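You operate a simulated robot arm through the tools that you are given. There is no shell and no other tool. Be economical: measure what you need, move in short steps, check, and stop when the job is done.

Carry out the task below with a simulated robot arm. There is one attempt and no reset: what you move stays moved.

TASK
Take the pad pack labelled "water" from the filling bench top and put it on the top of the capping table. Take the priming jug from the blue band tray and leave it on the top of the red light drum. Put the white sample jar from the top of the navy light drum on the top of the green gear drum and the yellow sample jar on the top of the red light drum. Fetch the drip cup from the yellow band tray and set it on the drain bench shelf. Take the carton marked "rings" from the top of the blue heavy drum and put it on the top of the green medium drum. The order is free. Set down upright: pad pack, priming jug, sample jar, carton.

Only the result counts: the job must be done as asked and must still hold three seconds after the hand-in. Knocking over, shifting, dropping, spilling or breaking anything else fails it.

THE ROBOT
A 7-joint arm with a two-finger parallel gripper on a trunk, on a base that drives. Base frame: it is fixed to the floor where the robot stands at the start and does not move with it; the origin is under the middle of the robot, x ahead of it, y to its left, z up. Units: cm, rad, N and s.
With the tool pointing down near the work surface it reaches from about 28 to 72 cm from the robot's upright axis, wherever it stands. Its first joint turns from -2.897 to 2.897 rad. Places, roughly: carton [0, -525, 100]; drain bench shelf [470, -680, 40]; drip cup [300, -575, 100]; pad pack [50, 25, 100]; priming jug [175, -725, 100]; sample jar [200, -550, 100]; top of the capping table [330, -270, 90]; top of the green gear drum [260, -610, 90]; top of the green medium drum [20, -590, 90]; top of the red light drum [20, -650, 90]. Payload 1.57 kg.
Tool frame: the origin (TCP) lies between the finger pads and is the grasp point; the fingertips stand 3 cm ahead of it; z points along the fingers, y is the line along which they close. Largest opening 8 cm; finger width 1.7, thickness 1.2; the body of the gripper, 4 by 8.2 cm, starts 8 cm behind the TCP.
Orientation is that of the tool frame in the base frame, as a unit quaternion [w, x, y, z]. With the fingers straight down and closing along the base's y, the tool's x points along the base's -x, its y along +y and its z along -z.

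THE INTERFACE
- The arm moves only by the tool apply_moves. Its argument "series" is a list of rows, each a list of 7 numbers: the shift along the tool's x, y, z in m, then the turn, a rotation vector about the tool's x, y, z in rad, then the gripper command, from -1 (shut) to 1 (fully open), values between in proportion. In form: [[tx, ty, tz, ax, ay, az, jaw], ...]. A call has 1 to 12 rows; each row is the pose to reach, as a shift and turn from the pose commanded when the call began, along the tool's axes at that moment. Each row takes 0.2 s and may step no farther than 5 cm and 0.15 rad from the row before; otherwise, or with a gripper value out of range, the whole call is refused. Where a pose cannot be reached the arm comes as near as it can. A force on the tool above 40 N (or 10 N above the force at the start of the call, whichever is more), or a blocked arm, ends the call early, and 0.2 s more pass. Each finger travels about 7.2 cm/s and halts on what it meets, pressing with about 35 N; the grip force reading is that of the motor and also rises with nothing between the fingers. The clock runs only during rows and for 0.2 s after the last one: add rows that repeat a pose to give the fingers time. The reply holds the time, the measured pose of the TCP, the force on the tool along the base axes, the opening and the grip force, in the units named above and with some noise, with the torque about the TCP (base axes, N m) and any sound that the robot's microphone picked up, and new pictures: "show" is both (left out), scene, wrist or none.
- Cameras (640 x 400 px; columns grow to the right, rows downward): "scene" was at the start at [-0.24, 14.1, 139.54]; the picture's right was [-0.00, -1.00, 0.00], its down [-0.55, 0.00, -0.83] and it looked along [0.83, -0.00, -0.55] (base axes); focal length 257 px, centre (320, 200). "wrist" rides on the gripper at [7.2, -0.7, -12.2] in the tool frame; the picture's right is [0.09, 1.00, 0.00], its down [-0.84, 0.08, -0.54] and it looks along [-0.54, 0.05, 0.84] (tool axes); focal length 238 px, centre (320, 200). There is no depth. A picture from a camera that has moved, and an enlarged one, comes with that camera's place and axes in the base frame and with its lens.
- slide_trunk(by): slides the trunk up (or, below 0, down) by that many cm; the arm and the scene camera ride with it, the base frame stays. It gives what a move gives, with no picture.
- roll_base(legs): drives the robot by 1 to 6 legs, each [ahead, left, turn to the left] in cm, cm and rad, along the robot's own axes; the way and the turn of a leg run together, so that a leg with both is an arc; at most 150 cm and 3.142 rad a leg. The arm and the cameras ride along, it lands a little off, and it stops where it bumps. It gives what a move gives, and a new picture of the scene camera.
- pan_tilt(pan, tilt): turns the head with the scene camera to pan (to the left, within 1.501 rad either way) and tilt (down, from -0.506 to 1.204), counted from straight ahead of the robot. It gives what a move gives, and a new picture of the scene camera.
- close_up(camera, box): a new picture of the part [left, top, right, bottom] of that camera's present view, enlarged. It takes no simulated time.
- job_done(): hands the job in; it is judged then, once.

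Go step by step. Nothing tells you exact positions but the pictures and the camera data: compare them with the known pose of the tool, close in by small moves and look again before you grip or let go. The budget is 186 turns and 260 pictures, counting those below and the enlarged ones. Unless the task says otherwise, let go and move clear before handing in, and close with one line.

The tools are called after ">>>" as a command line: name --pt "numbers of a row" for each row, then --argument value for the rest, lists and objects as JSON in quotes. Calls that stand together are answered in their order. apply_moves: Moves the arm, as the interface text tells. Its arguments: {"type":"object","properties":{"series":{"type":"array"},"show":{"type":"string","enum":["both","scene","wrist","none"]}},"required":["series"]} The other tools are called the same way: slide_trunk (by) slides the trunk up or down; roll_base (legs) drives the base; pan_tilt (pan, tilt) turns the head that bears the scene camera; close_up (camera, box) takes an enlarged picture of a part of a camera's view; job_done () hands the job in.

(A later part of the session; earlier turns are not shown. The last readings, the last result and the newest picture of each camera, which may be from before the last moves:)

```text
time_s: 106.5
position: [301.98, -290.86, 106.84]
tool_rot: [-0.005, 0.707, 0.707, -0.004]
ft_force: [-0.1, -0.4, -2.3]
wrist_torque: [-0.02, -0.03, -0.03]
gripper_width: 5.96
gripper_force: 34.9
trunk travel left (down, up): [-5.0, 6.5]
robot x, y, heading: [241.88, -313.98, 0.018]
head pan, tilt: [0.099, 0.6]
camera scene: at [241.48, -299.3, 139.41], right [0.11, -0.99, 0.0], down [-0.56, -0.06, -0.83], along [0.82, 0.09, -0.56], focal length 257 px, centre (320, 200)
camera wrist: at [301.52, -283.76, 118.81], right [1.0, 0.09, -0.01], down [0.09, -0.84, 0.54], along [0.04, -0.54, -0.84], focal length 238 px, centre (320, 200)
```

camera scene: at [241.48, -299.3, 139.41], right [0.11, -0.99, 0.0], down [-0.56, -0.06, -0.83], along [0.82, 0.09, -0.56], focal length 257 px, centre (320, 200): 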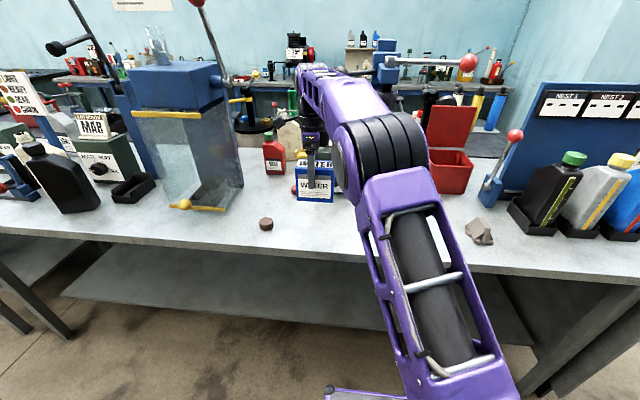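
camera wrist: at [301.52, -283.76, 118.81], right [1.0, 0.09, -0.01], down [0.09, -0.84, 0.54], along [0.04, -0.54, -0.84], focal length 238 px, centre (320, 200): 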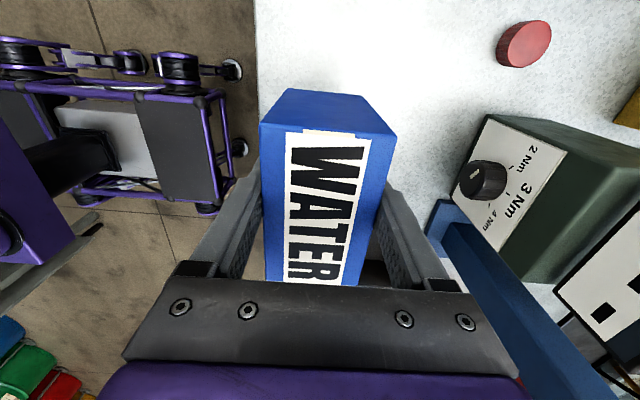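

Clear spot. Lowering most of the way now, then in small steps until contact.

>>> apply_moves --pt "0 0 0.04 0 0 0 -1" --pt "0 0 0.08 0 0 0 -1" --pt "0 0 0.11 0 0 0 -1" --pt "0 0 0.125 0 0 0 -1" --show "scene"

>>> close_up --camera "scene" --box '[240, 140, 400, 240]'

```text
time_s: 107.5
position: [301.86, -290.98, 94.3]
tool_rot: [-0.004, 0.708, 0.706, -0.006]
ft_force: [-0.7, -0.8, -2.1]
wrist_torque: [0.0, -0.02, -0.02]
gripper_width: 5.98
gripper_force: 34.9
trunk travel left (down, up): [-5.0, 6.5]
robot x, y, heading: [241.66, -314.13, 0.009]
head pan, tilt: [0.099, 0.6]
camera scene: at [241.49, -299.29, 139.41], right [0.11, -0.99, 0.0], down [-0.56, -0.06, -0.82], along [0.82, 0.09, -0.57], focal length 257 px, centre (320, 200)
```

scene: 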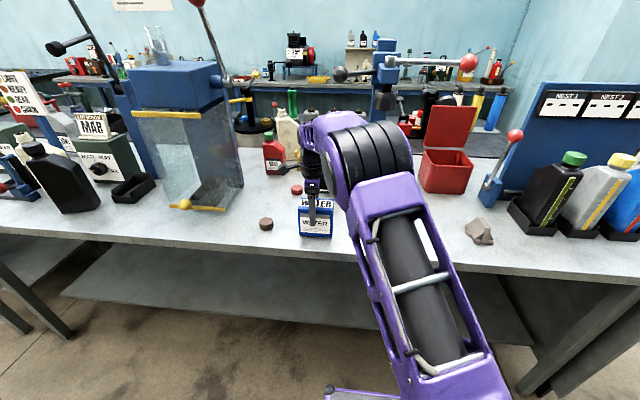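

```text
4.00 times, centred on (320, 190) of scene
camera zoom: at [241.49, -299.29, 139.41], right [0.11, -0.99, 0.0], down [-0.56, -0.06, -0.82], along [0.82, 0.09, -0.57], focal length 1029 px, centre (320, 240)
```

zoom: 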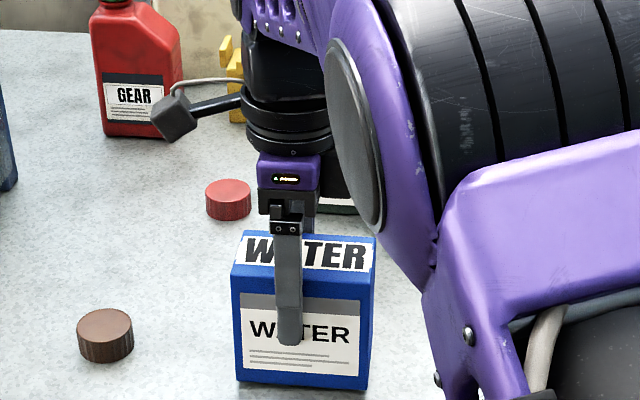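

Almost at the surface. I'll lower in 5 mm steps.

>>> apply_moves --pt "0 0 0.005 0 0 0 -1" --pt "0 0 0.01 0 0 0 -1" --pt "0 0 0.014 0 0 0 -1" --show "none"

```text
time_s: 108.3
position: [301.8, -290.85, 93.41]
tool_rot: [-0.002, 0.707, 0.707, -0.002]
ft_force: [-0.7, -0.2, 29.0]
wrist_torque: [0.03, -0.8, -0.03]
gripper_width: 5.96
gripper_force: 34.6
trunk travel left (down, up): [-5.0, 6.5]
robot x, y, heading: [241.76, -314.52, 0.003]
head pan, tilt: [0.099, 0.6]
```

Contact at 93.4. Easing back 3 mm, opening, then rising.

>>> apply_moves --pt "0 0 -0.004 0 0 0 -1" --pt "0 0 -0.004 0 0 0 -0.2" --pt "0 0 -0.004 0 0 0 1" --pt "0 0 -0.004 0 0 0 1" --pt "0 0 -0.004 0 0 0 1" --pt "0 0 -0.04 0 0 0 1" --pt "0 0 -0.08 0 0 0 1" --pt "0 0 -0.12 0 0 0 1" --pt "0 0 -0.16 0 0 0 1" --pt "0 0 -0.2 0 0 0 1"

```text
time_s: 110.5
position: [302.08, -290.98, 112.86]
tool_rot: [-0.005, 0.707, 0.707, -0.006]
ft_force: [-0.7, 0.4, -0.2]
wrist_torque: [0.0, 0.0, 0.01]
gripper_width: 8.01
gripper_force: 0.0
trunk travel left (down, up): [-5.0, 6.5]
robot x, y, heading: [241.94, -314.36, 0.013]
head pan, tilt: [0.099, 0.6]
camera scene: at [241.48, -299.29, 139.4], right [0.11, -0.99, 0.0], down [-0.56, -0.06, -0.83], along [0.82, 0.09, -0.56], focal length 257 px, centre (320, 200)
camera wrist: at [301.58, -283.81, 124.85], right [1.0, 0.09, -0.01], down [0.08, -0.84, 0.54], along [0.04, -0.54, -0.84], focal length 238 px, centre (320, 200)
```

scene: 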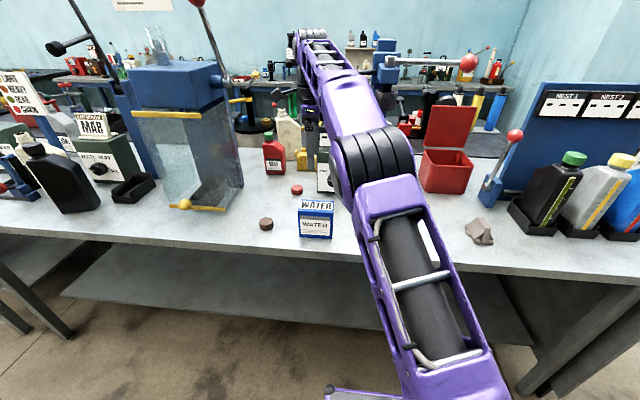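
wrist: 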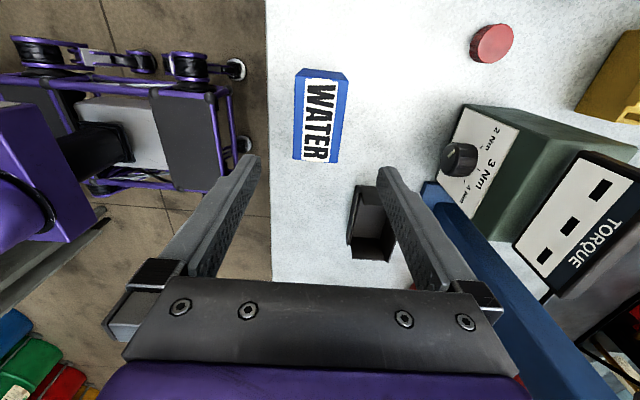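

Pack stands upright on the capping table. Now retracting, driving back to the drum area and facing -y for the jars.

>>> apply_moves --pt "-0.04 -0.023 0 0 0 0 1" --pt "-0.08 -0.046 0 0 0 0 1" --pt "-0.12 -0.069 0 0 0 0 1" --pt "-0.16 -0.092 0 0 0 0 1" --pt "-0.2 -0.115 0 0 0 0 1" --pt "-0.24 -0.138 0 0 0 0 1" --pt "-0.28 -0.161 0 0 0 0 1" --pt "-0.31 -0.18 0 0 0 0 1" --show "none"

>>> roll_base --legs '[[-14, 0, 0], [0, -128, 0], [0, 0, -1.571]]'

```text
time_s: 112.3
position: [284.1, -322.17, 113.26]
tool_rot: [-0.004, 0.708, 0.706, -0.005]
ft_force: [0.5, 0.3, -0.3]
wrist_torque: [-0.01, 0.02, -0.03]
gripper_width: 8.0
gripper_force: 0.1
trunk travel left (down, up): [-5.0, 6.5]
robot x, y, heading: [241.87, -314.52, 0.014]
head pan, tilt: [0.099, 0.6]
```

```text
time_s: 129.7
position: [221.15, -484.17, 113.26]
tool_rot: [-0.006, 1.0, -0.002, -0.002]
ft_force: [-0.5, 0.6, 0.4]
wrist_torque: [-0.03, 0.0, -0.03]
gripper_width: 7.99
gripper_force: 0.0
trunk travel left (down, up): [-5.0, 6.5]
robot x, y, heading: [228.97, -441.98, -1.56]
head pan, tilt: [0.099, 0.6]
camera scene: at [243.8, -441.62, 139.41], right [-0.99, -0.11, 0.0], down [-0.06, 0.56, -0.83], along [0.09, -0.82, -0.56], focal length 257 px, centre (320, 200)
```

scene: 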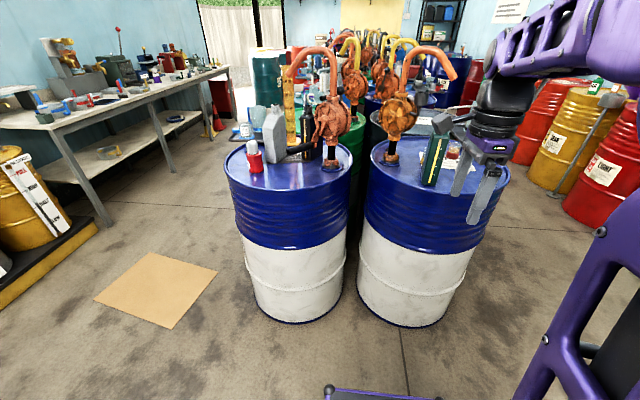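

I see the two navy/white drums with pumps, and the drain bench to the left. Zooming on the drum tops.

>>> close_up --camera "scene" --box '[210, 30, 530, 230]'

>>> close_up --camera "wrist" --box '[0, 0, 640, 400]'

```text
2.00 times, centred on (370, 130) of scene
camera zoom: at [243.8, -441.62, 139.41], right [-0.99, -0.11, 0.0], down [-0.06, 0.56, -0.83], along [0.09, -0.82, -0.56], focal length 515 px, centre (220, 340)
```

zoom: 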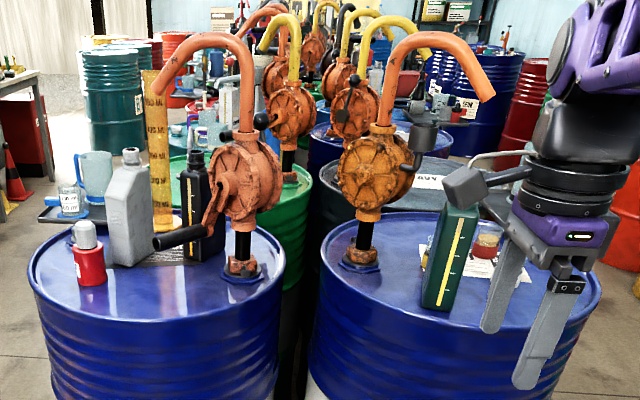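

```text
1.00 times, centred on (320, 200) of wrist (not enlarged: the box is as wide or as high as the picture)
camera zoom: at [228.33, -483.74, 125.24], right [0.09, -1.0, -0.01], down [-0.84, -0.08, 0.54], along [-0.54, -0.04, -0.84], focal length 238 px, centre (320, 200)
```

zoom: 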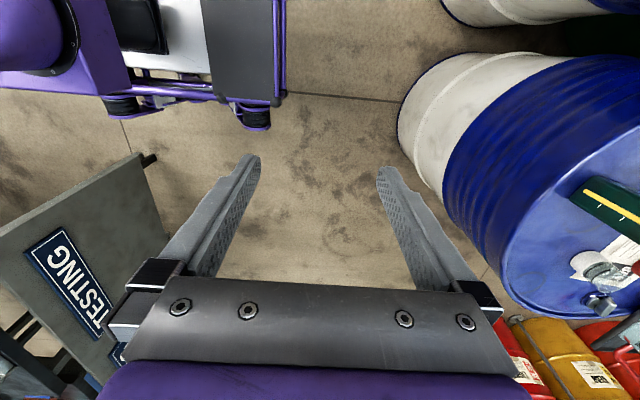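

The jars sit on the right-hand navy drum near (200,-555). I'll move so they're to my left front, where the arm doesn't block the view.

>>> roll_base --legs '[[0, -50, 0], [22, 0, 0]]'

>>> close_up --camera "scene" --box '[160, 60, 400, 220]'

```text
time_s: 136.3
position: [171.58, -506.54, 113.28]
tool_rot: [-0.006, 1.0, -0.002, -0.001]
ft_force: [0.3, 0.1, 0.7]
wrist_torque: [0.01, 0.02, -0.04]
gripper_width: 7.99
gripper_force: 0.1
trunk travel left (down, up): [-5.0, 6.5]
robot x, y, heading: [179.3, -464.1, -1.565]
head pan, tilt: [0.099, 0.6]
camera scene: at [194.35, -463.99, 139.41], right [-0.99, -0.1, 0.0], down [-0.06, 0.56, -0.83], along [0.09, -0.82, -0.56], focal length 257 px, centre (320, 200)
```

scene: 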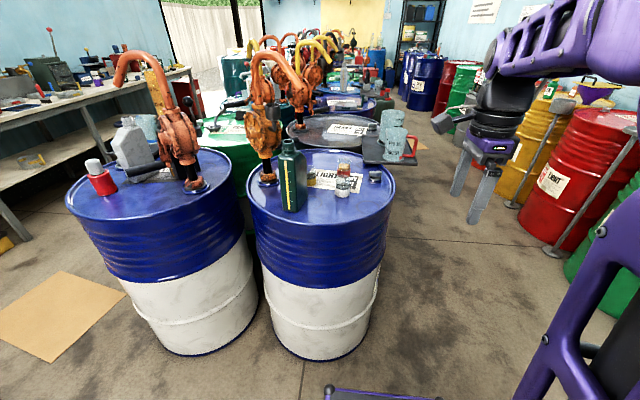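

```text
2.50 times, centred on (280, 140) of scene
camera zoom: at [194.35, -463.99, 139.41], right [-0.99, -0.1, 0.0], down [-0.06, 0.56, -0.83], along [0.09, -0.82, -0.56], focal length 643 px, centre (420, 350)
```

zoom: 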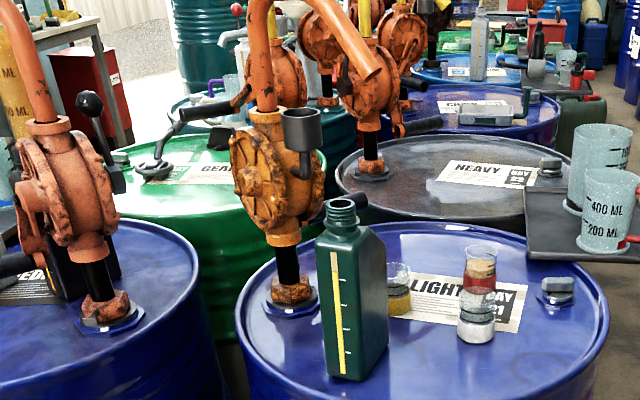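

I see a yellow jar at left and what may be a white jar with a red one behind or on it. Zooming more.

>>> close_up --camera "scene" --box '[290, 140, 390, 205]'

```text
6.15 times, centred on (340, 172) of scene
camera zoom: at [194.35, -463.99, 139.41], right [-0.99, -0.1, 0.0], down [-0.06, 0.56, -0.83], along [0.09, -0.82, -0.56], focal length 1584 px, centre (197, 369)
```

zoom: 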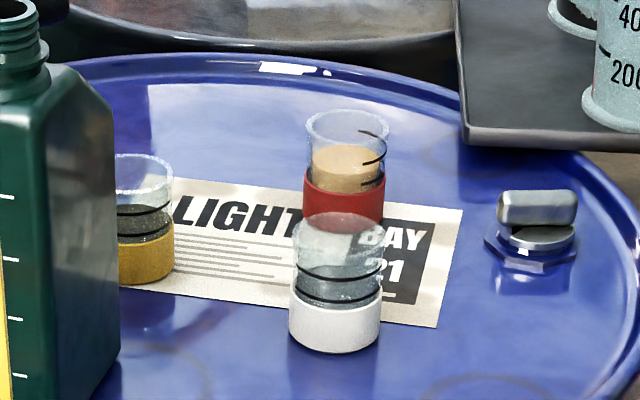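

Three glass jars stand on the drum: white at about (195,-545), red behind it, yellow at about (207,-551) behind a tall green bottle. I'll move in 20 cm and bring the open gripper above the white jar.

>>> roll_base --legs '[[20, 0, 0]]'

>>> apply_moves --pt "0.02 0.016 0 0 0 -0.143 1" --pt "0.04 0.032 0 0 0 -0.286 1" --pt "0.063 0.049 0 0 0 -0.428 1" --pt "0.084 0.065 0 0 0 -0.571 1" --pt "0.105 0.082 0 0 0 -0.714 1" --pt "0.126 0.098 0 0 0 -0.857 1" --pt "0.147 0.115 0 0 0 -1.0 1" --pt "0.168 0.131 0 0 0 -1.143 1" --pt "0.189 0.147 0 0 0 -1.285 1" --pt "0.21 0.164 0 0 0 -1.428 1" --pt "0.225 0.17 0 0 0 -1.571 1" --pt "0.225 0.17 0 0 0 -1.571 1"

```text
time_s: 137.9
position: [171.68, -526.21, 113.26]
tool_rot: [-0.007, 1.0, -0.002, -0.001]
ft_force: [-0.6, 0.5, 0.1]
wrist_torque: [0.0, 0.01, 0.02]
gripper_width: 8.01
gripper_force: 0.0
trunk travel left (down, up): [-5.0, 6.5]
robot x, y, heading: [179.69, -484.12, -1.566]
head pan, tilt: [0.099, 0.6]
camera scene: at [194.45, -483.69, 139.41], right [-0.99, -0.1, 0.0], down [-0.06, 0.56, -0.83], along [0.09, -0.82, -0.56], focal length 257 px, centre (320, 200)
```

scene: 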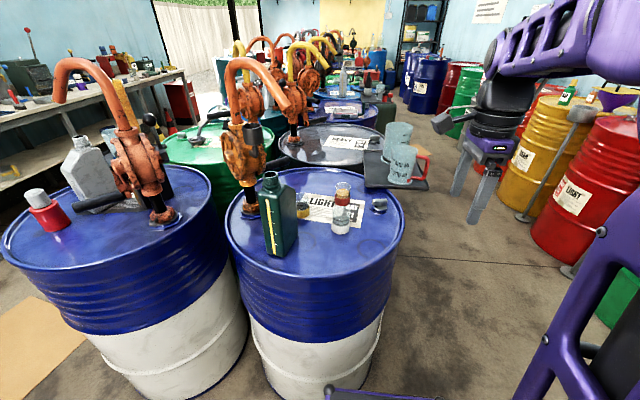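

```text
time_s: 140.5
position: [194.14, -543.31, 113.0]
tool_rot: [-0.005, 0.709, 0.705, 0.004]
ft_force: [0.2, -0.3, 0.8]
wrist_torque: [0.0, 0.0, -0.01]
gripper_width: 8.0
gripper_force: 0.0
trunk travel left (down, up): [-5.0, 6.5]
robot x, y, heading: [179.57, -484.34, -1.568]
head pan, tilt: [0.099, 0.6]
camera scene: at [194.45, -483.7, 139.41], right [-0.99, -0.1, 0.0], down [-0.06, 0.56, -0.83], along [0.09, -0.82, -0.56], focal length 257 px, centre (320, 200)
camera wrist: at [193.54, -536.32, 125.1], right [1.0, 0.09, 0.0], down [0.07, -0.84, 0.53], along [0.05, -0.53, -0.85], focal length 238 px, centre (320, 200)
```

scene: 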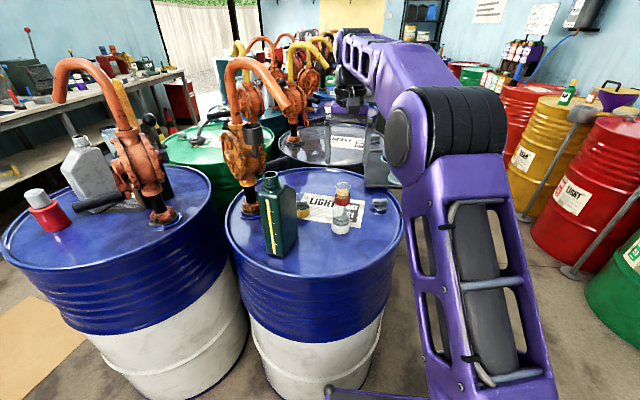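
wrist: 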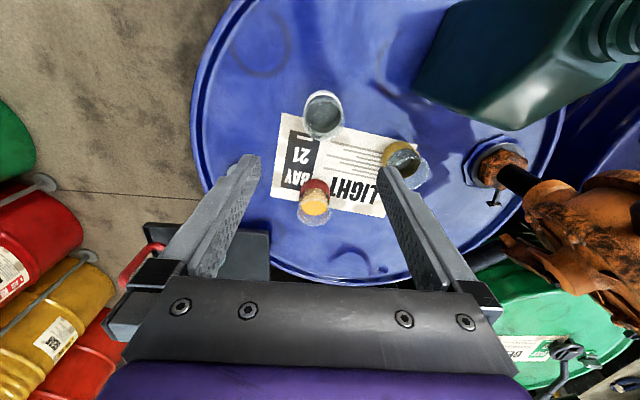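

The white jar reads (194.6,-543.5), almost directly under the tool. I'll go down part way, then check.

>>> apply_moves --pt "-0.002 0.005 0.04 0 0 0 1" --pt "-0.002 0.005 0.08 0 0 0 1" --pt "-0.002 0.005 0.11 0 0 0 1" --pt "-0.002 0.005 0.11 0 0 0 1" --show "wrist"

```text
time_s: 141.5
position: [194.57, -543.37, 101.94]
tool_rot: [-0.005, 0.709, 0.705, 0.004]
ft_force: [-0.4, -0.3, 0.4]
wrist_torque: [0.02, 0.01, -0.02]
gripper_width: 7.98
gripper_force: 0.0
trunk travel left (down, up): [-5.0, 6.5]
robot x, y, heading: [179.46, -484.11, -1.565]
head pan, tilt: [0.099, 0.6]
camera wrist: at [193.99, -536.36, 114.1], right [1.0, 0.09, 0.0], down [0.07, -0.84, 0.53], along [0.05, -0.53, -0.85], focal length 238 px, centre (320, 200)
```

wrist: 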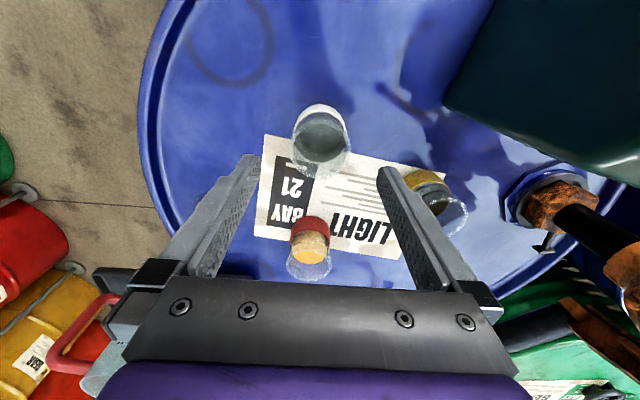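

Aligned. Descending to grip height and closing.

>>> apply_moves --pt "0 0.003 0.04 0 0 0 1" --pt "0 0.003 0.07 0 0 0 1" --pt "0 0.003 0.088 0 0 0 1" --pt "0 0.003 0.088 0 0 0 1" --show "wrist"

```text
time_s: 142.5
position: [194.79, -543.19, 93.23]
tool_rot: [-0.005, 0.709, 0.706, 0.004]
ft_force: [-0.9, 0.2, 0.3]
wrist_torque: [-0.03, -0.02, 0.0]
gripper_width: 8.01
gripper_force: 0.1
trunk travel left (down, up): [-5.0, 6.5]
robot x, y, heading: [179.98, -483.88, -1.565]
head pan, tilt: [0.099, 0.6]
camera wrist: at [194.18, -536.23, 105.34], right [1.0, 0.09, 0.0], down [0.07, -0.84, 0.53], along [0.05, -0.53, -0.85], focal length 238 px, centre (320, 200)
```

wrist: 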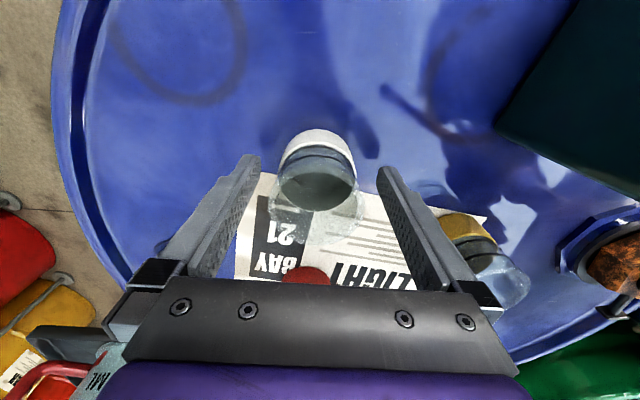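

Well centred. Closing and lifting a little.

>>> apply_moves --pt "0 0 0 0 0 0 -1" --pt "0 0 0 0 0 0 -1" --pt "0 0 0 0 0 0 -1" --pt "0 0 -0.03 0 0 0 -1" --pt "0 0 -0.07 0 0 0 -1" --pt "0 0 -0.11 0 0 0 -1" --pt "0 0 -0.15 0 0 0 -1" --pt "0 0 -0.19 0 0 0 -1" --pt "0 0 -0.22 0 0 0 -1" --show "both"

```text
time_s: 144.5
position: [194.83, -543.64, 115.13]
tool_rot: [-0.006, 0.709, 0.705, 0.004]
ft_force: [0.1, -0.3, -1.5]
wrist_torque: [0.04, 0.01, -0.03]
gripper_width: 5.28
gripper_force: 34.7
trunk travel left (down, up): [-5.0, 6.5]
robot x, y, heading: [179.73, -483.53, -1.564]
head pan, tilt: [0.099, 0.6]
camera scene: at [194.45, -483.72, 139.4], right [-0.99, -0.1, 0.0], down [-0.06, 0.56, -0.82], along [0.09, -0.82, -0.57], focal length 257 px, centre (320, 200)
camera wrist: at [194.3, -536.6, 127.27], right [1.0, 0.09, 0.0], down [0.07, -0.85, 0.53], along [0.05, -0.53, -0.85], focal length 238 px, centre (320, 200)
```

scene: 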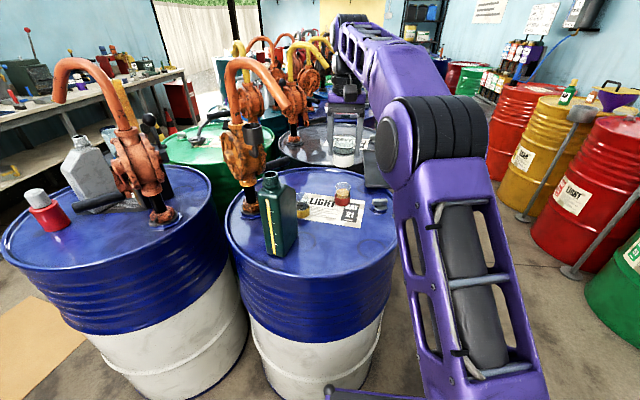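
wrist: 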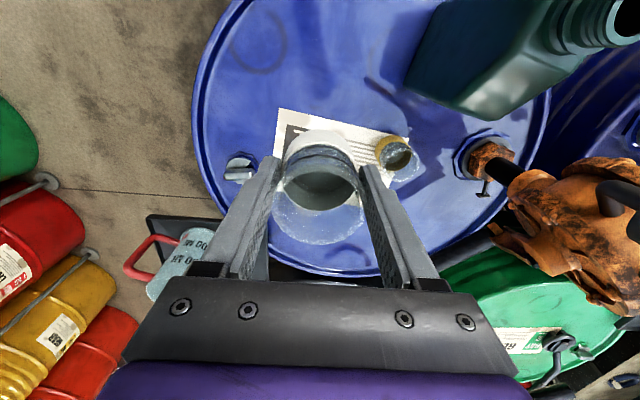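

White jar is held. Now pulling in, backing off and strafing left to the corridor by the drain bench to reach the green gear drum from its other side.

>>> apply_moves --pt "0.03 -0.038 0 0 0 0 -1" --pt "0.06 -0.077 0 0 0 0 -1" --pt "0.09 -0.115 0 0 0 0 -1" --pt "0.12 -0.153 0 0 0 0 -1" --pt "0.15 -0.192 0 0 0 0 -1" --pt "0.18 -0.23 0 0 0 0 -1" --show "none"

>>> roll_base --legs '[[-45, 0, 0], [0, 100, 0], [0, 65, 0]]'

```text
time_s: 145.9
position: [171.94, -525.41, 115.6]
tool_rot: [-0.006, 0.709, 0.706, 0.004]
ft_force: [0.0, -0.7, -1.0]
wrist_torque: [0.0, -0.01, 0.03]
gripper_width: 5.29
gripper_force: 35.8
trunk travel left (down, up): [-5.0, 6.5]
robot x, y, heading: [179.61, -484.18, -1.568]
head pan, tilt: [0.099, 0.6]
```

```text
time_s: 164.3
position: [336.21, -479.87, 115.59]
tool_rot: [-0.006, 0.709, 0.705, 0.005]
ft_force: [-0.1, 0.9, -1.0]
wrist_torque: [0.02, -0.02, 0.0]
gripper_width: 5.28
gripper_force: 34.9
trunk travel left (down, up): [-5.0, 6.5]
robot x, y, heading: [343.81, -438.61, -1.56]
head pan, tilt: [0.099, 0.6]
camera scene: at [358.51, -438.01, 139.41], right [-0.99, -0.11, 0.0], down [-0.06, 0.56, -0.83], along [0.09, -0.82, -0.56], focal length 257 px, centre (320, 200)
```

scene: 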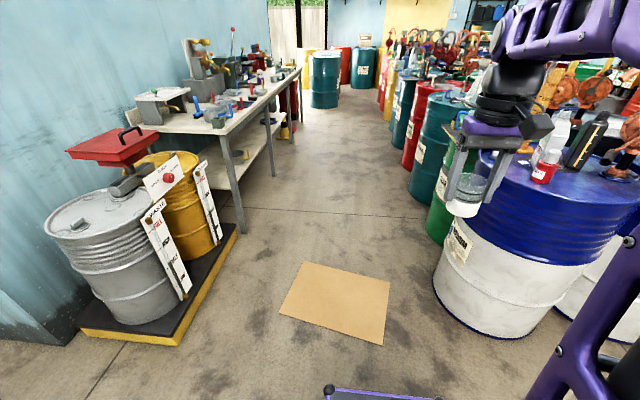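

Wide corridor between drums (x≈287) and drain bench (x≈438). Driving down it to y≈-590 and turning right to face the drums.

>>> roll_base --legs '[[0, 16, 0], [145, 0, 0], [0, 0, -1.571]]'

>>> pan_tilt --pan -0.25 --tilt 0.5

```text
time_s: 177.3
position: [319.68, -577.22, 115.54]
tool_rot: [-0.001, 1.0, 0.007, 0.007]
ft_force: [-0.5, -1.0, -1.3]
wrist_torque: [0.0, -0.05, -0.03]
gripper_width: 5.27
gripper_force: 35.0
trunk travel left (down, up): [-5.0, 6.5]
robot x, y, heading: [361.4, -583.94, -3.114]
head pan, tilt: [0.099, 0.6]
camera scene: at [361.71, -598.76, 139.41], right [-0.13, 0.99, 0.0], down [0.56, 0.07, -0.83], along [-0.82, -0.1, -0.56], focal length 257 px, centre (320, 200)
```

scene: 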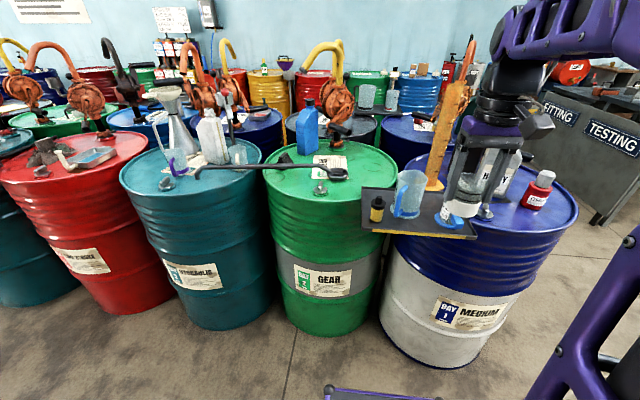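

```text
time_s: 178.1
position: [319.78, -577.13, 115.58]
tool_rot: [-0.001, 1.0, 0.008, 0.007]
ft_force: [-0.3, -0.7, -1.9]
wrist_torque: [-0.02, 0.01, 0.01]
gripper_width: 5.24
gripper_force: 34.9
trunk travel left (down, up): [-5.0, 6.5]
robot x, y, heading: [361.23, -583.88, -3.112]
head pan, tilt: [-0.25, 0.499]
camera scene: at [361.61, -595.64, 140.31], right [0.22, 0.98, 0.0], down [0.47, -0.11, -0.88], along [-0.86, 0.19, -0.48], focal length 257 px, centre (320, 200)
```

scene: 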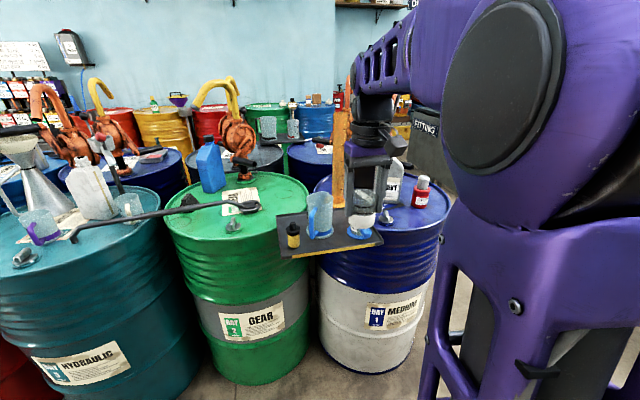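

The green GEAR drum and the tray with a yellow band are both visible. Zooming for details.

>>> close_up --camera "scene" --box '[160, 120, 320, 240]'

>>> close_up --camera "scene" --box '[260, 170, 400, 270]'

```text
3.33 times, centred on (240, 180) of scene
camera zoom: at [361.61, -595.64, 140.31], right [0.22, 0.98, 0.0], down [0.47, -0.11, -0.88], along [-0.86, 0.19, -0.48], focal length 858 px, centre (587, 267)
```

zoom: 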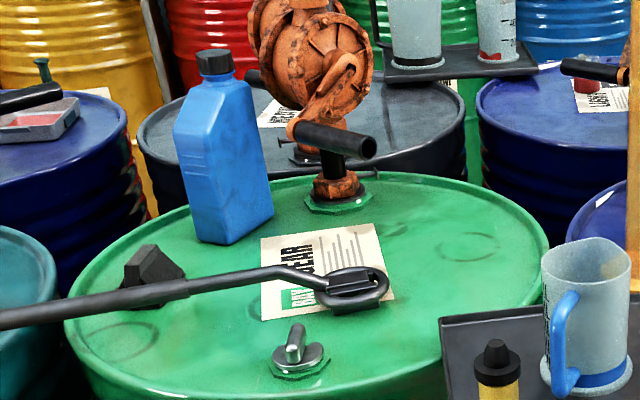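

```text
4.00 times, centred on (330, 220) of scene
camera zoom: at [361.61, -595.64, 140.31], right [0.22, 0.98, 0.0], down [0.47, -0.11, -0.88], along [-0.86, 0.19, -0.48], focal length 1029 px, centre (280, 120)
```

zoom: 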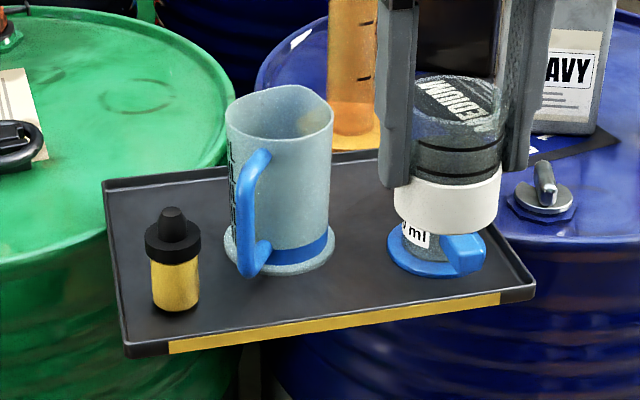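

The gear drum is centred at about (264,-607), with free space near (270,-588). The tray spans x 283–304, y -594 to -563. I'll straighten, shift left and move in.

>>> roll_base --legs '[[0, 22, -0.028], [30, 0, 0]]'

>>> pan_tilt --pan -0.15 --tilt 0.6

```text
time_s: 182.4
position: [290.46, -597.65, 115.6]
tool_rot: [-0.001, 1.0, -0.007, 0.007]
ft_force: [0.2, 0.8, -1.1]
wrist_torque: [0.0, -0.02, 0.03]
gripper_width: 5.26
gripper_force: 35.5
trunk travel left (down, up): [-5.0, 6.5]
robot x, y, heading: [331.6, -605.4, 3.139]
head pan, tilt: [-0.25, 0.499]
camera scene: at [331.75, -617.36, 140.32], right [0.25, 0.97, 0.0], down [0.46, -0.12, -0.88], along [-0.85, 0.22, -0.48], focal length 257 px, centre (320, 200)
```

scene: 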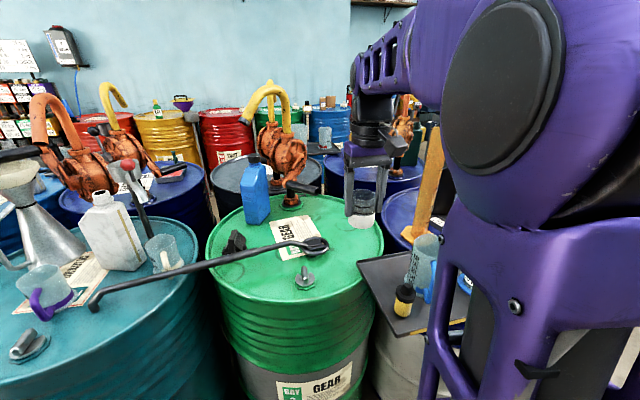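

```text
time_s: 183.1
position: [290.37, -597.79, 115.59]
tool_rot: [-0.001, 1.0, -0.006, 0.007]
ft_force: [0.8, 0.2, -1.5]
wrist_torque: [-0.01, 0.0, 0.0]
gripper_width: 5.25
gripper_force: 34.8
trunk travel left (down, up): [-5.0, 6.5]
robot x, y, heading: [331.76, -606.01, 3.137]
head pan, tilt: [-0.15, 0.6]
camera scene: at [331.82, -618.29, 139.41], right [0.15, 0.99, 0.0], down [0.56, -0.09, -0.83], along [-0.82, 0.13, -0.56], focal length 257 px, centre (320, 200)
```

scene: 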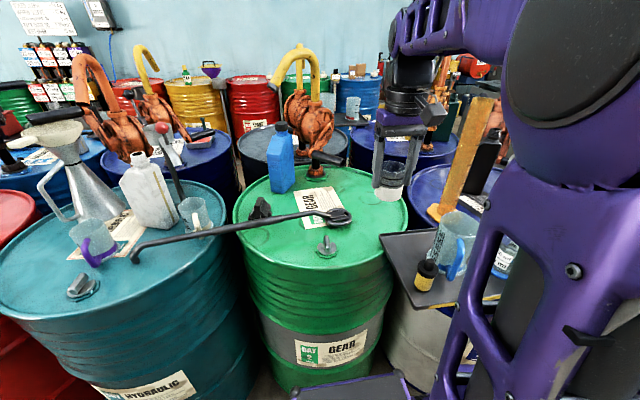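

Spot (266,-589) lies between the hook tool and the rim. Moving over it and lowering part way.

>>> apply_moves --pt "-0.045 -0.016 0 0 0 0 -1" --pt "-0.09 -0.032 0 0 0 0 -1" --pt "-0.135 -0.048 0 0 0 0 -1" --pt "-0.18 -0.065 0 0 0 0 -1" --pt "-0.225 -0.081 0 0 0 0 -1" --pt "-0.244 -0.088 0 0 0 0 -1" --pt "-0.244 -0.088 0.04 0 0 0 -1" --pt "-0.244 -0.088 0.08 0 0 0 -1" --pt "-0.244 -0.088 0.12 0 0 0 -1" --pt "-0.244 -0.088 0.14 0 0 0 -1"

>>> close_up --camera "scene" --box '[240, 110, 480, 300]'

```text
time_s: 185.3
position: [266.36, -588.65, 101.21]
tool_rot: [0.0, 1.0, -0.007, 0.007]
ft_force: [-0.2, 0.5, -1.3]
wrist_torque: [0.02, 0.02, 0.0]
gripper_width: 5.26
gripper_force: 35.0
out of reach, approached as far as the arm can: row 5, 6, 7
trunk travel left (down, up): [-5.0, 6.5]
robot x, y, heading: [331.76, -605.65, 3.138]
head pan, tilt: [-0.15, 0.6]
camera scene: at [331.81, -618.29, 139.41], right [0.15, 0.99, 0.0], down [0.56, -0.09, -0.83], along [-0.82, 0.13, -0.56], focal length 257 px, centre (320, 200)
camera wrist: at [273.39, -588.04, 113.28], right [0.08, -1.0, 0.0], down [-0.84, -0.07, 0.53], along [-0.53, -0.04, -0.85], focal length 238 px, centre (320, 200)
```

scene: 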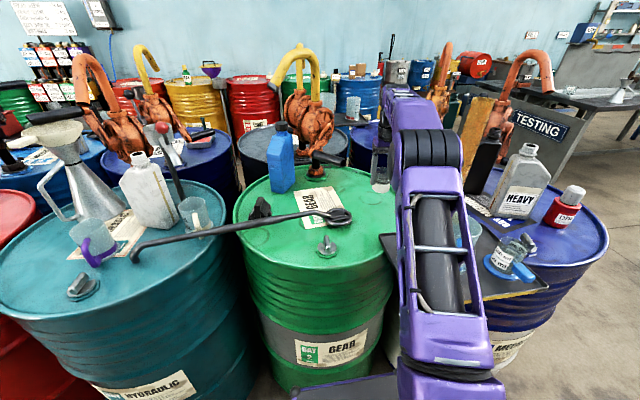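
wrist: 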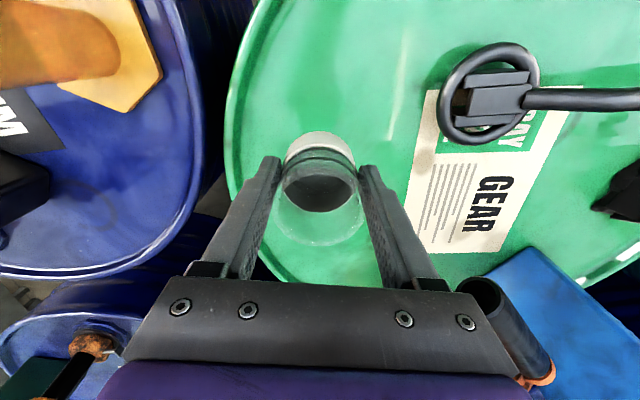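

```text
2.11 times, centred on (360, 205) of scene
camera zoom: at [331.81, -618.29, 139.41], right [0.15, 0.99, 0.0], down [0.56, -0.09, -0.83], along [-0.82, 0.13, -0.56], focal length 542 px, centre (236, 190)
```

zoom: 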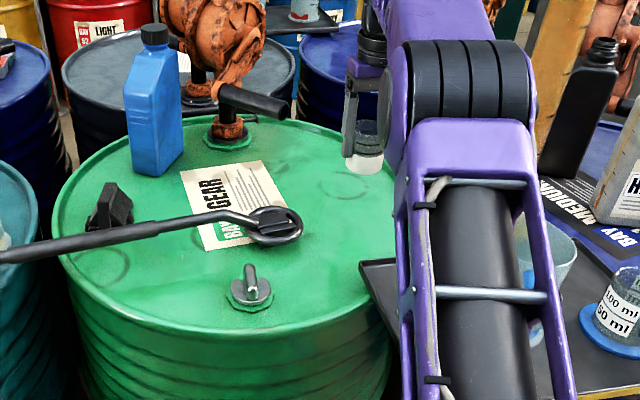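

Clear all round. Lowering to just above the surface and then to contact.

>>> apply_moves --pt "0 0 0.03 0 0 0 -1" --pt "0 0 0.06 0 0 0 -1" --pt "0 0 0.07 0 0 0 -1" --pt "0 0 0.075 0 0 0 -1" --pt "0 0 0.08 0 0 0 -1" --pt "0 0 0.083 0 0 0 -1" --show "wrist"

```text
time_s: 186.7
position: [266.52, -588.56, 93.41]
tool_rot: [0.0, 1.0, -0.007, 0.004]
ft_force: [1.3, 0.1, 19.1]
wrist_torque: [-0.23, -0.3, 0.02]
gripper_width: 5.23
gripper_force: 34.9
trunk travel left (down, up): [-5.0, 6.5]
robot x, y, heading: [331.37, -605.89, 3.14]
head pan, tilt: [-0.15, 0.6]
camera wrist: at [273.59, -588.02, 105.42], right [0.08, -1.0, 0.0], down [-0.84, -0.07, 0.54], along [-0.53, -0.04, -0.84], focal length 238 px, centre (320, 200)
```

wrist: 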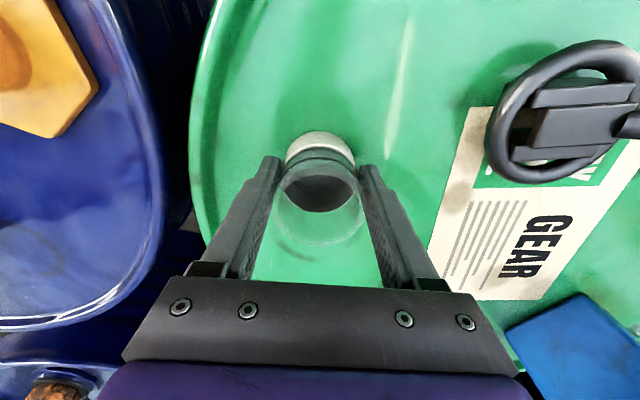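

Contact at 93.4. Easing 2 mm, opening and rising straight up.

>>> apply_moves --pt "0 0 -0.003 0 0 0 -1" --pt "0 0 -0.003 0 0 0 0.3" --pt "0 0 -0.003 0 0 0 1" --pt "0 0 -0.003 0 0 0 1" --pt "0 0 -0.03 0 0 0 1" --pt "0 0 -0.07 0 0 0 1" --pt "0 0 -0.11 0 0 0 1" --pt "0 0 -0.15 0 0 0 1" --show "wrist"

```text
time_s: 188.5
position: [266.36, -588.54, 107.89]
tool_rot: [0.0, 1.0, -0.007, 0.008]
ft_force: [-0.3, 1.2, 1.2]
wrist_torque: [-0.01, 0.01, 0.01]
gripper_width: 8.01
gripper_force: 0.1
trunk travel left (down, up): [-5.0, 6.5]
robot x, y, heading: [331.44, -605.77, 3.14]
head pan, tilt: [-0.15, 0.6]
camera wrist: at [273.27, -587.96, 119.98], right [0.08, -1.0, 0.0], down [-0.85, -0.07, 0.53], along [-0.53, -0.04, -0.85], focal length 238 px, centre (320, 200)
```

wrist: 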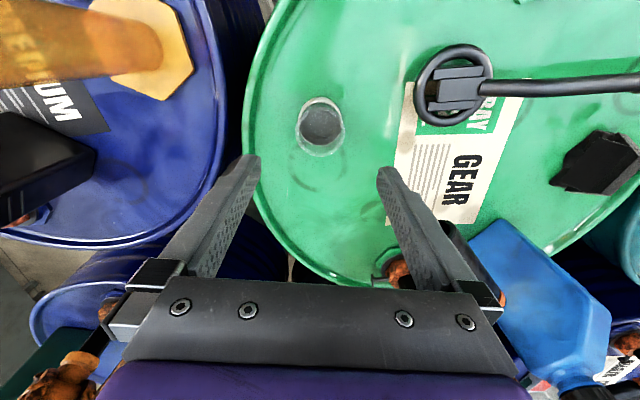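

White jar done. Retracting along the same way and backing off to look at the tray.

>>> apply_moves --pt "0.045 0.017 -0.015 0 0 0 1" --pt "0.09 0.034 -0.03 0 0 0 1" --pt "0.135 0.051 -0.045 0 0 0 1" --pt "0.18 0.069 -0.06 0 0 0 1" --pt "0.225 0.086 -0.075 0 0 0 1" --pt "0.244 0.092 -0.077 0 0 0 1" --show "none"

>>> roll_base --legs '[[-18, 0, 0], [0, -35, 0]]'

>>> close_up --camera "scene" --box '[300, 140, 520, 300]'

>>> close_up --camera "wrist" --box '[0, 0, 640, 400]'

```text
refused: row 1 steps farther than a row can; nothing moved
```

```text
time_s: 193.6
position: [284.61, -553.58, 107.86]
tool_rot: [-0.001, 1.0, -0.007, 0.007]
ft_force: [-0.2, -0.2, 0.6]
wrist_torque: [-0.01, 0.02, 0.0]
gripper_width: 8.01
gripper_force: 0.0
trunk travel left (down, up): [-5.0, 6.5]
robot x, y, heading: [349.88, -570.73, 3.139]
head pan, tilt: [-0.15, 0.6]
camera scene: at [350.15, -583.31, 139.41], right [0.15, 0.99, 0.0], down [0.56, -0.09, -0.83], along [-0.82, 0.13, -0.56], focal length 257 px, centre (320, 200)
```

scene: 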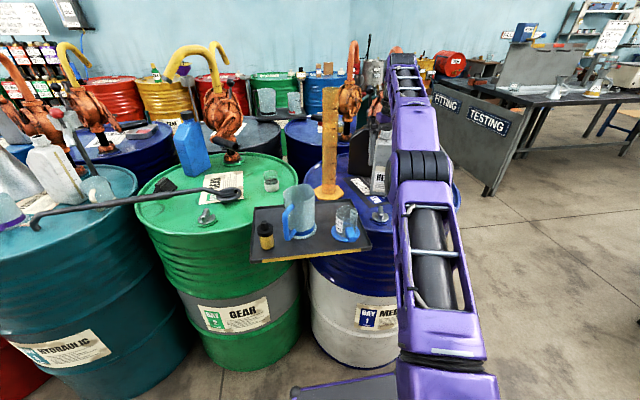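

```text
2.50 times, centred on (410, 220) of scene
camera zoom: at [350.15, -583.31, 139.41], right [0.15, 0.99, 0.0], down [0.56, -0.09, -0.83], along [-0.82, 0.13, -0.56], focal length 643 px, centre (95, 150)
```

zoom: 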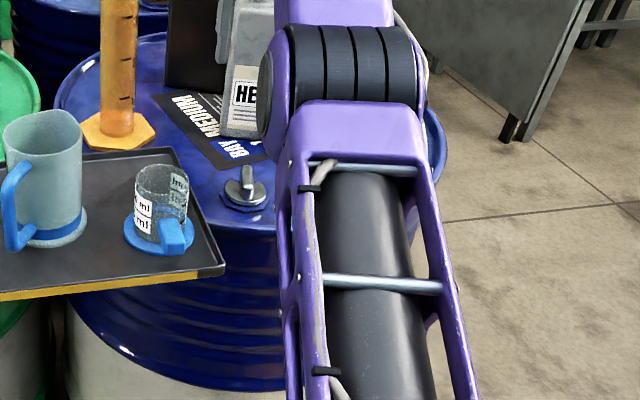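

```text
1.00 times, centred on (320, 200) of wrist (not enlarged: the box is as wide or as high as the picture)
camera zoom: at [291.63, -552.94, 120.02], right [0.08, -1.0, 0.0], down [-0.84, -0.07, 0.53], along [-0.53, -0.04, -0.85], focal length 238 px, centre (320, 200)
```

zoom: 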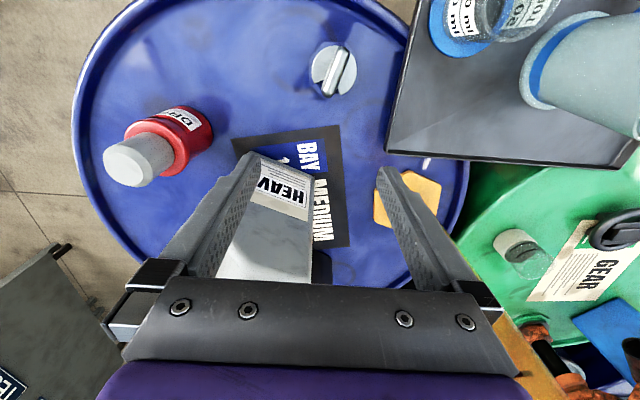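

My arm move was refused for a step too large, yet the base drove with the arm still out. Nothing seems to have been touched: no force, and everything is upright. I'll lift clear first, then retract.

>>> apply_moves --pt "0 0 -0.03 0 0 0 1" --pt "0.03 0.0 -0.06 0 0 0 1" --pt "0.07 0.005 -0.07 0 0 0 1" --pt "0.11 0.02 -0.075 0 0 0 1" --pt "0.15 0.04 -0.077 0 0 0 1" --pt "0.19 0.06 -0.077 0 0 0 1" --pt "0.23 0.08 -0.077 0 0 0 1" --show "scene"

>>> close_up --camera "scene" --box '[230, 90, 470, 280]'

```text
time_s: 195.2
position: [307.57, -561.78, 115.71]
tool_rot: [-0.001, 1.0, -0.007, 0.007]
ft_force: [-1.1, -0.6, -0.1]
wrist_torque: [-0.01, -0.01, 0.01]
gripper_width: 8.0
gripper_force: 0.1
out of reach, approached as far as the arm can: row 1
trunk travel left (down, up): [-5.0, 6.5]
robot x, y, heading: [349.77, -570.9, 3.141]
head pan, tilt: [-0.15, 0.6]
camera scene: at [350.13, -583.3, 139.41], right [0.15, 0.99, 0.0], down [0.56, -0.09, -0.82], along [-0.82, 0.13, -0.57], focal length 257 px, centre (320, 200)
```

scene: 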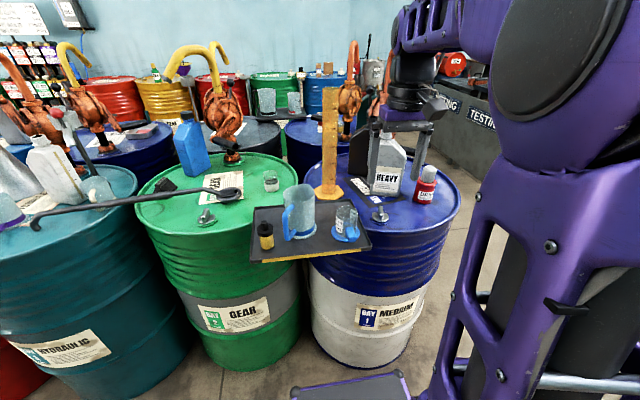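

```text
2.11 times, centred on (350, 185) of scene
camera zoom: at [350.13, -583.3, 139.41], right [0.15, 0.99, 0.0], down [0.56, -0.09, -0.82], along [-0.82, 0.13, -0.57], focal length 542 px, centre (257, 232)
```

zoom: 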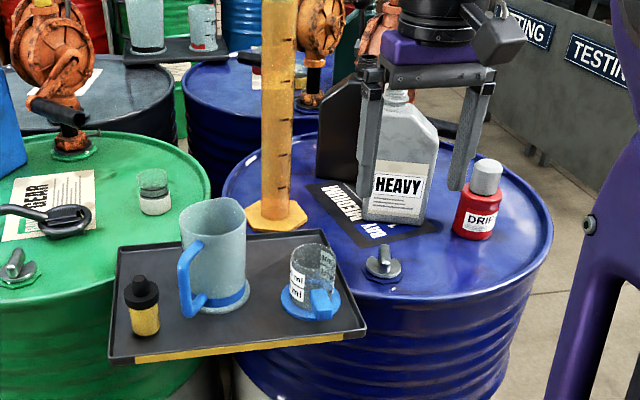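

Everything still stands. The small blue-based cup at the right end of the yellow-band tray should be the drip cup. Zooming for its geometry.

>>> close_up --camera "scene" --box '[245, 170, 375, 265]'

```text
4.21 times, centred on (310, 218) of scene
camera zoom: at [350.13, -583.3, 139.41], right [0.15, 0.99, 0.0], down [0.56, -0.09, -0.82], along [-0.82, 0.13, -0.57], focal length 1084 px, centre (362, 126)
```

zoom: 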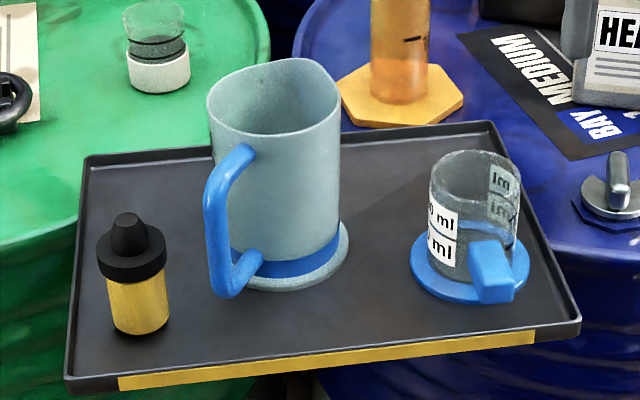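

The drip cup body is about 6 cm wide, base flange near (298,-568), handle towards me. I'll bring the gripper above it and use the wrist camera.

>>> apply_moves --pt "-0.035 0.02 0 0 0 0 1" --pt "-0.07 0.042 0 0 0 0 1" --pt "-0.096 0.062 0 0 0 0 1" --pt "-0.096 0.062 0 0 0 0 1" --show "wrist"

```text
time_s: 196.2
position: [297.71, -567.69, 115.81]
tool_rot: [-0.001, 1.0, -0.007, 0.007]
ft_force: [0.5, 0.2, 0.4]
wrist_torque: [0.01, -0.02, -0.01]
gripper_width: 8.02
gripper_force: 0.0
trunk travel left (down, up): [-5.0, 6.5]
robot x, y, heading: [349.86, -570.96, 3.138]
head pan, tilt: [-0.15, 0.6]
camera wrist: at [304.72, -567.32, 127.83], right [0.08, -1.0, 0.0], down [-0.85, -0.07, 0.53], along [-0.53, -0.04, -0.85], focal length 238 px, centre (320, 200)
```

wrist: 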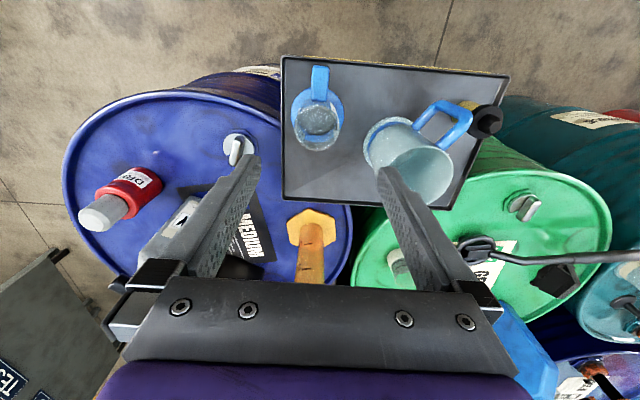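

The cup is centred under the tool. Descending to z≈97, keeping the fingertips above the flange.

>>> apply_moves --pt "0 0 0.045 0 0 0 1" --pt "0 0 0.09 0 0 0 1" --pt "0 0 0.13 0 0 0 1" --pt "0 0 0.16 0 0 0 1" --pt "0 0 0.175 0 0 0 1" --pt "0 0 0.175 0 0 0 1" --show "wrist"

>>> close_up --camera "scene" --box '[245, 150, 405, 265]'

```text
time_s: 197.6
position: [297.97, -567.86, 98.25]
tool_rot: [-0.001, 1.0, -0.007, 0.007]
ft_force: [-0.5, -0.5, 1.3]
wrist_torque: [0.0, 0.01, 0.0]
gripper_width: 7.99
gripper_force: 0.1
trunk travel left (down, up): [-5.0, 6.5]
robot x, y, heading: [350.55, -570.6, 3.139]
head pan, tilt: [-0.15, 0.6]
camera wrist: at [304.99, -567.22, 110.32], right [0.08, -1.0, 0.0], down [-0.85, -0.07, 0.53], along [-0.53, -0.04, -0.85], focal length 238 px, centre (320, 200)
```

wrist: 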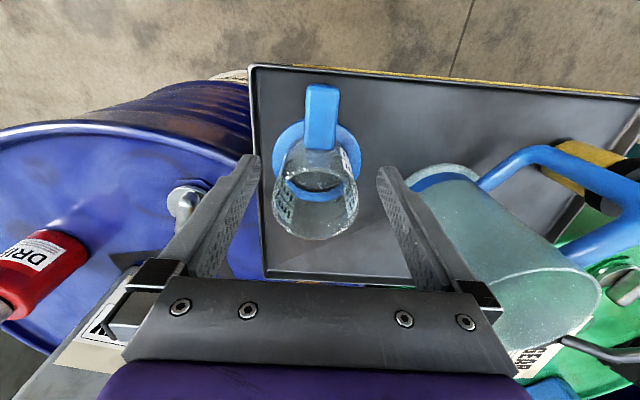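

```text
3.48 times, centred on (325, 208) of scene
camera zoom: at [350.14, -583.31, 139.41], right [0.15, 0.99, 0.0], down [0.56, -0.09, -0.83], along [-0.82, 0.13, -0.56], focal length 895 px, centre (303, 174)
```

zoom: 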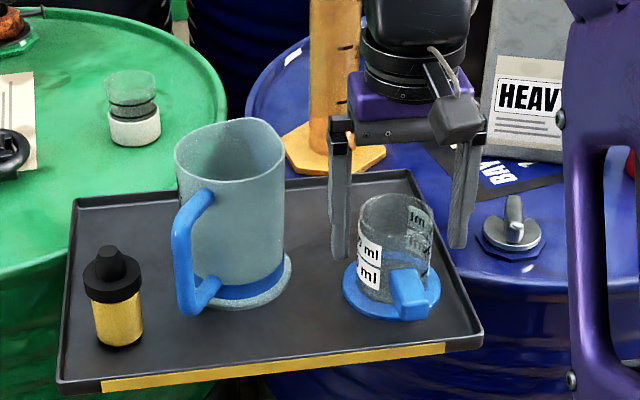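

Aligned. Lowering 1.5 cm more and closing.

>>> apply_moves --pt "0 0 0.015 0 0 0 1" --pt "0 0 0.015 0 0 0 -1" --pt "0 0 0.015 0 0 0 -1" --pt "0 0 0.015 0 0 0 -1" --pt "0 0 0.015 0 0 0 -1" --show "wrist"

```text
time_s: 198.8
position: [298.04, -567.75, 96.77]
tool_rot: [-0.001, 1.0, -0.007, 0.005]
ft_force: [1.4, -0.7, 2.6]
wrist_torque: [-0.15, 0.15, 0.03]
gripper_width: 4.07
gripper_force: 34.7
trunk travel left (down, up): [-5.0, 6.5]
robot x, y, heading: [349.99, -570.79, 3.136]
head pan, tilt: [-0.15, 0.6]
camera wrist: at [305.0, -567.23, 108.89], right [0.08, -1.0, 0.0], down [-0.84, -0.07, 0.53], along [-0.53, -0.04, -0.85], focal length 238 px, centre (320, 200)
```

wrist: 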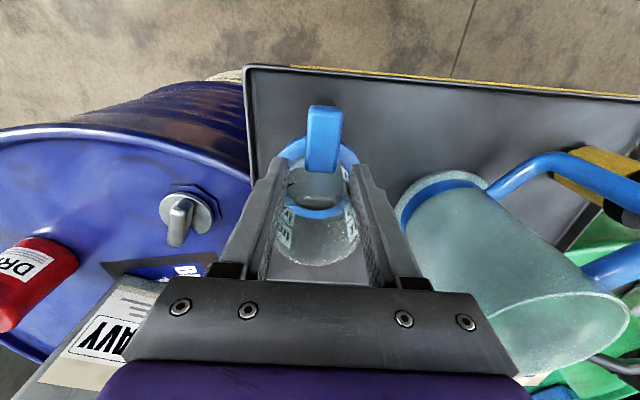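

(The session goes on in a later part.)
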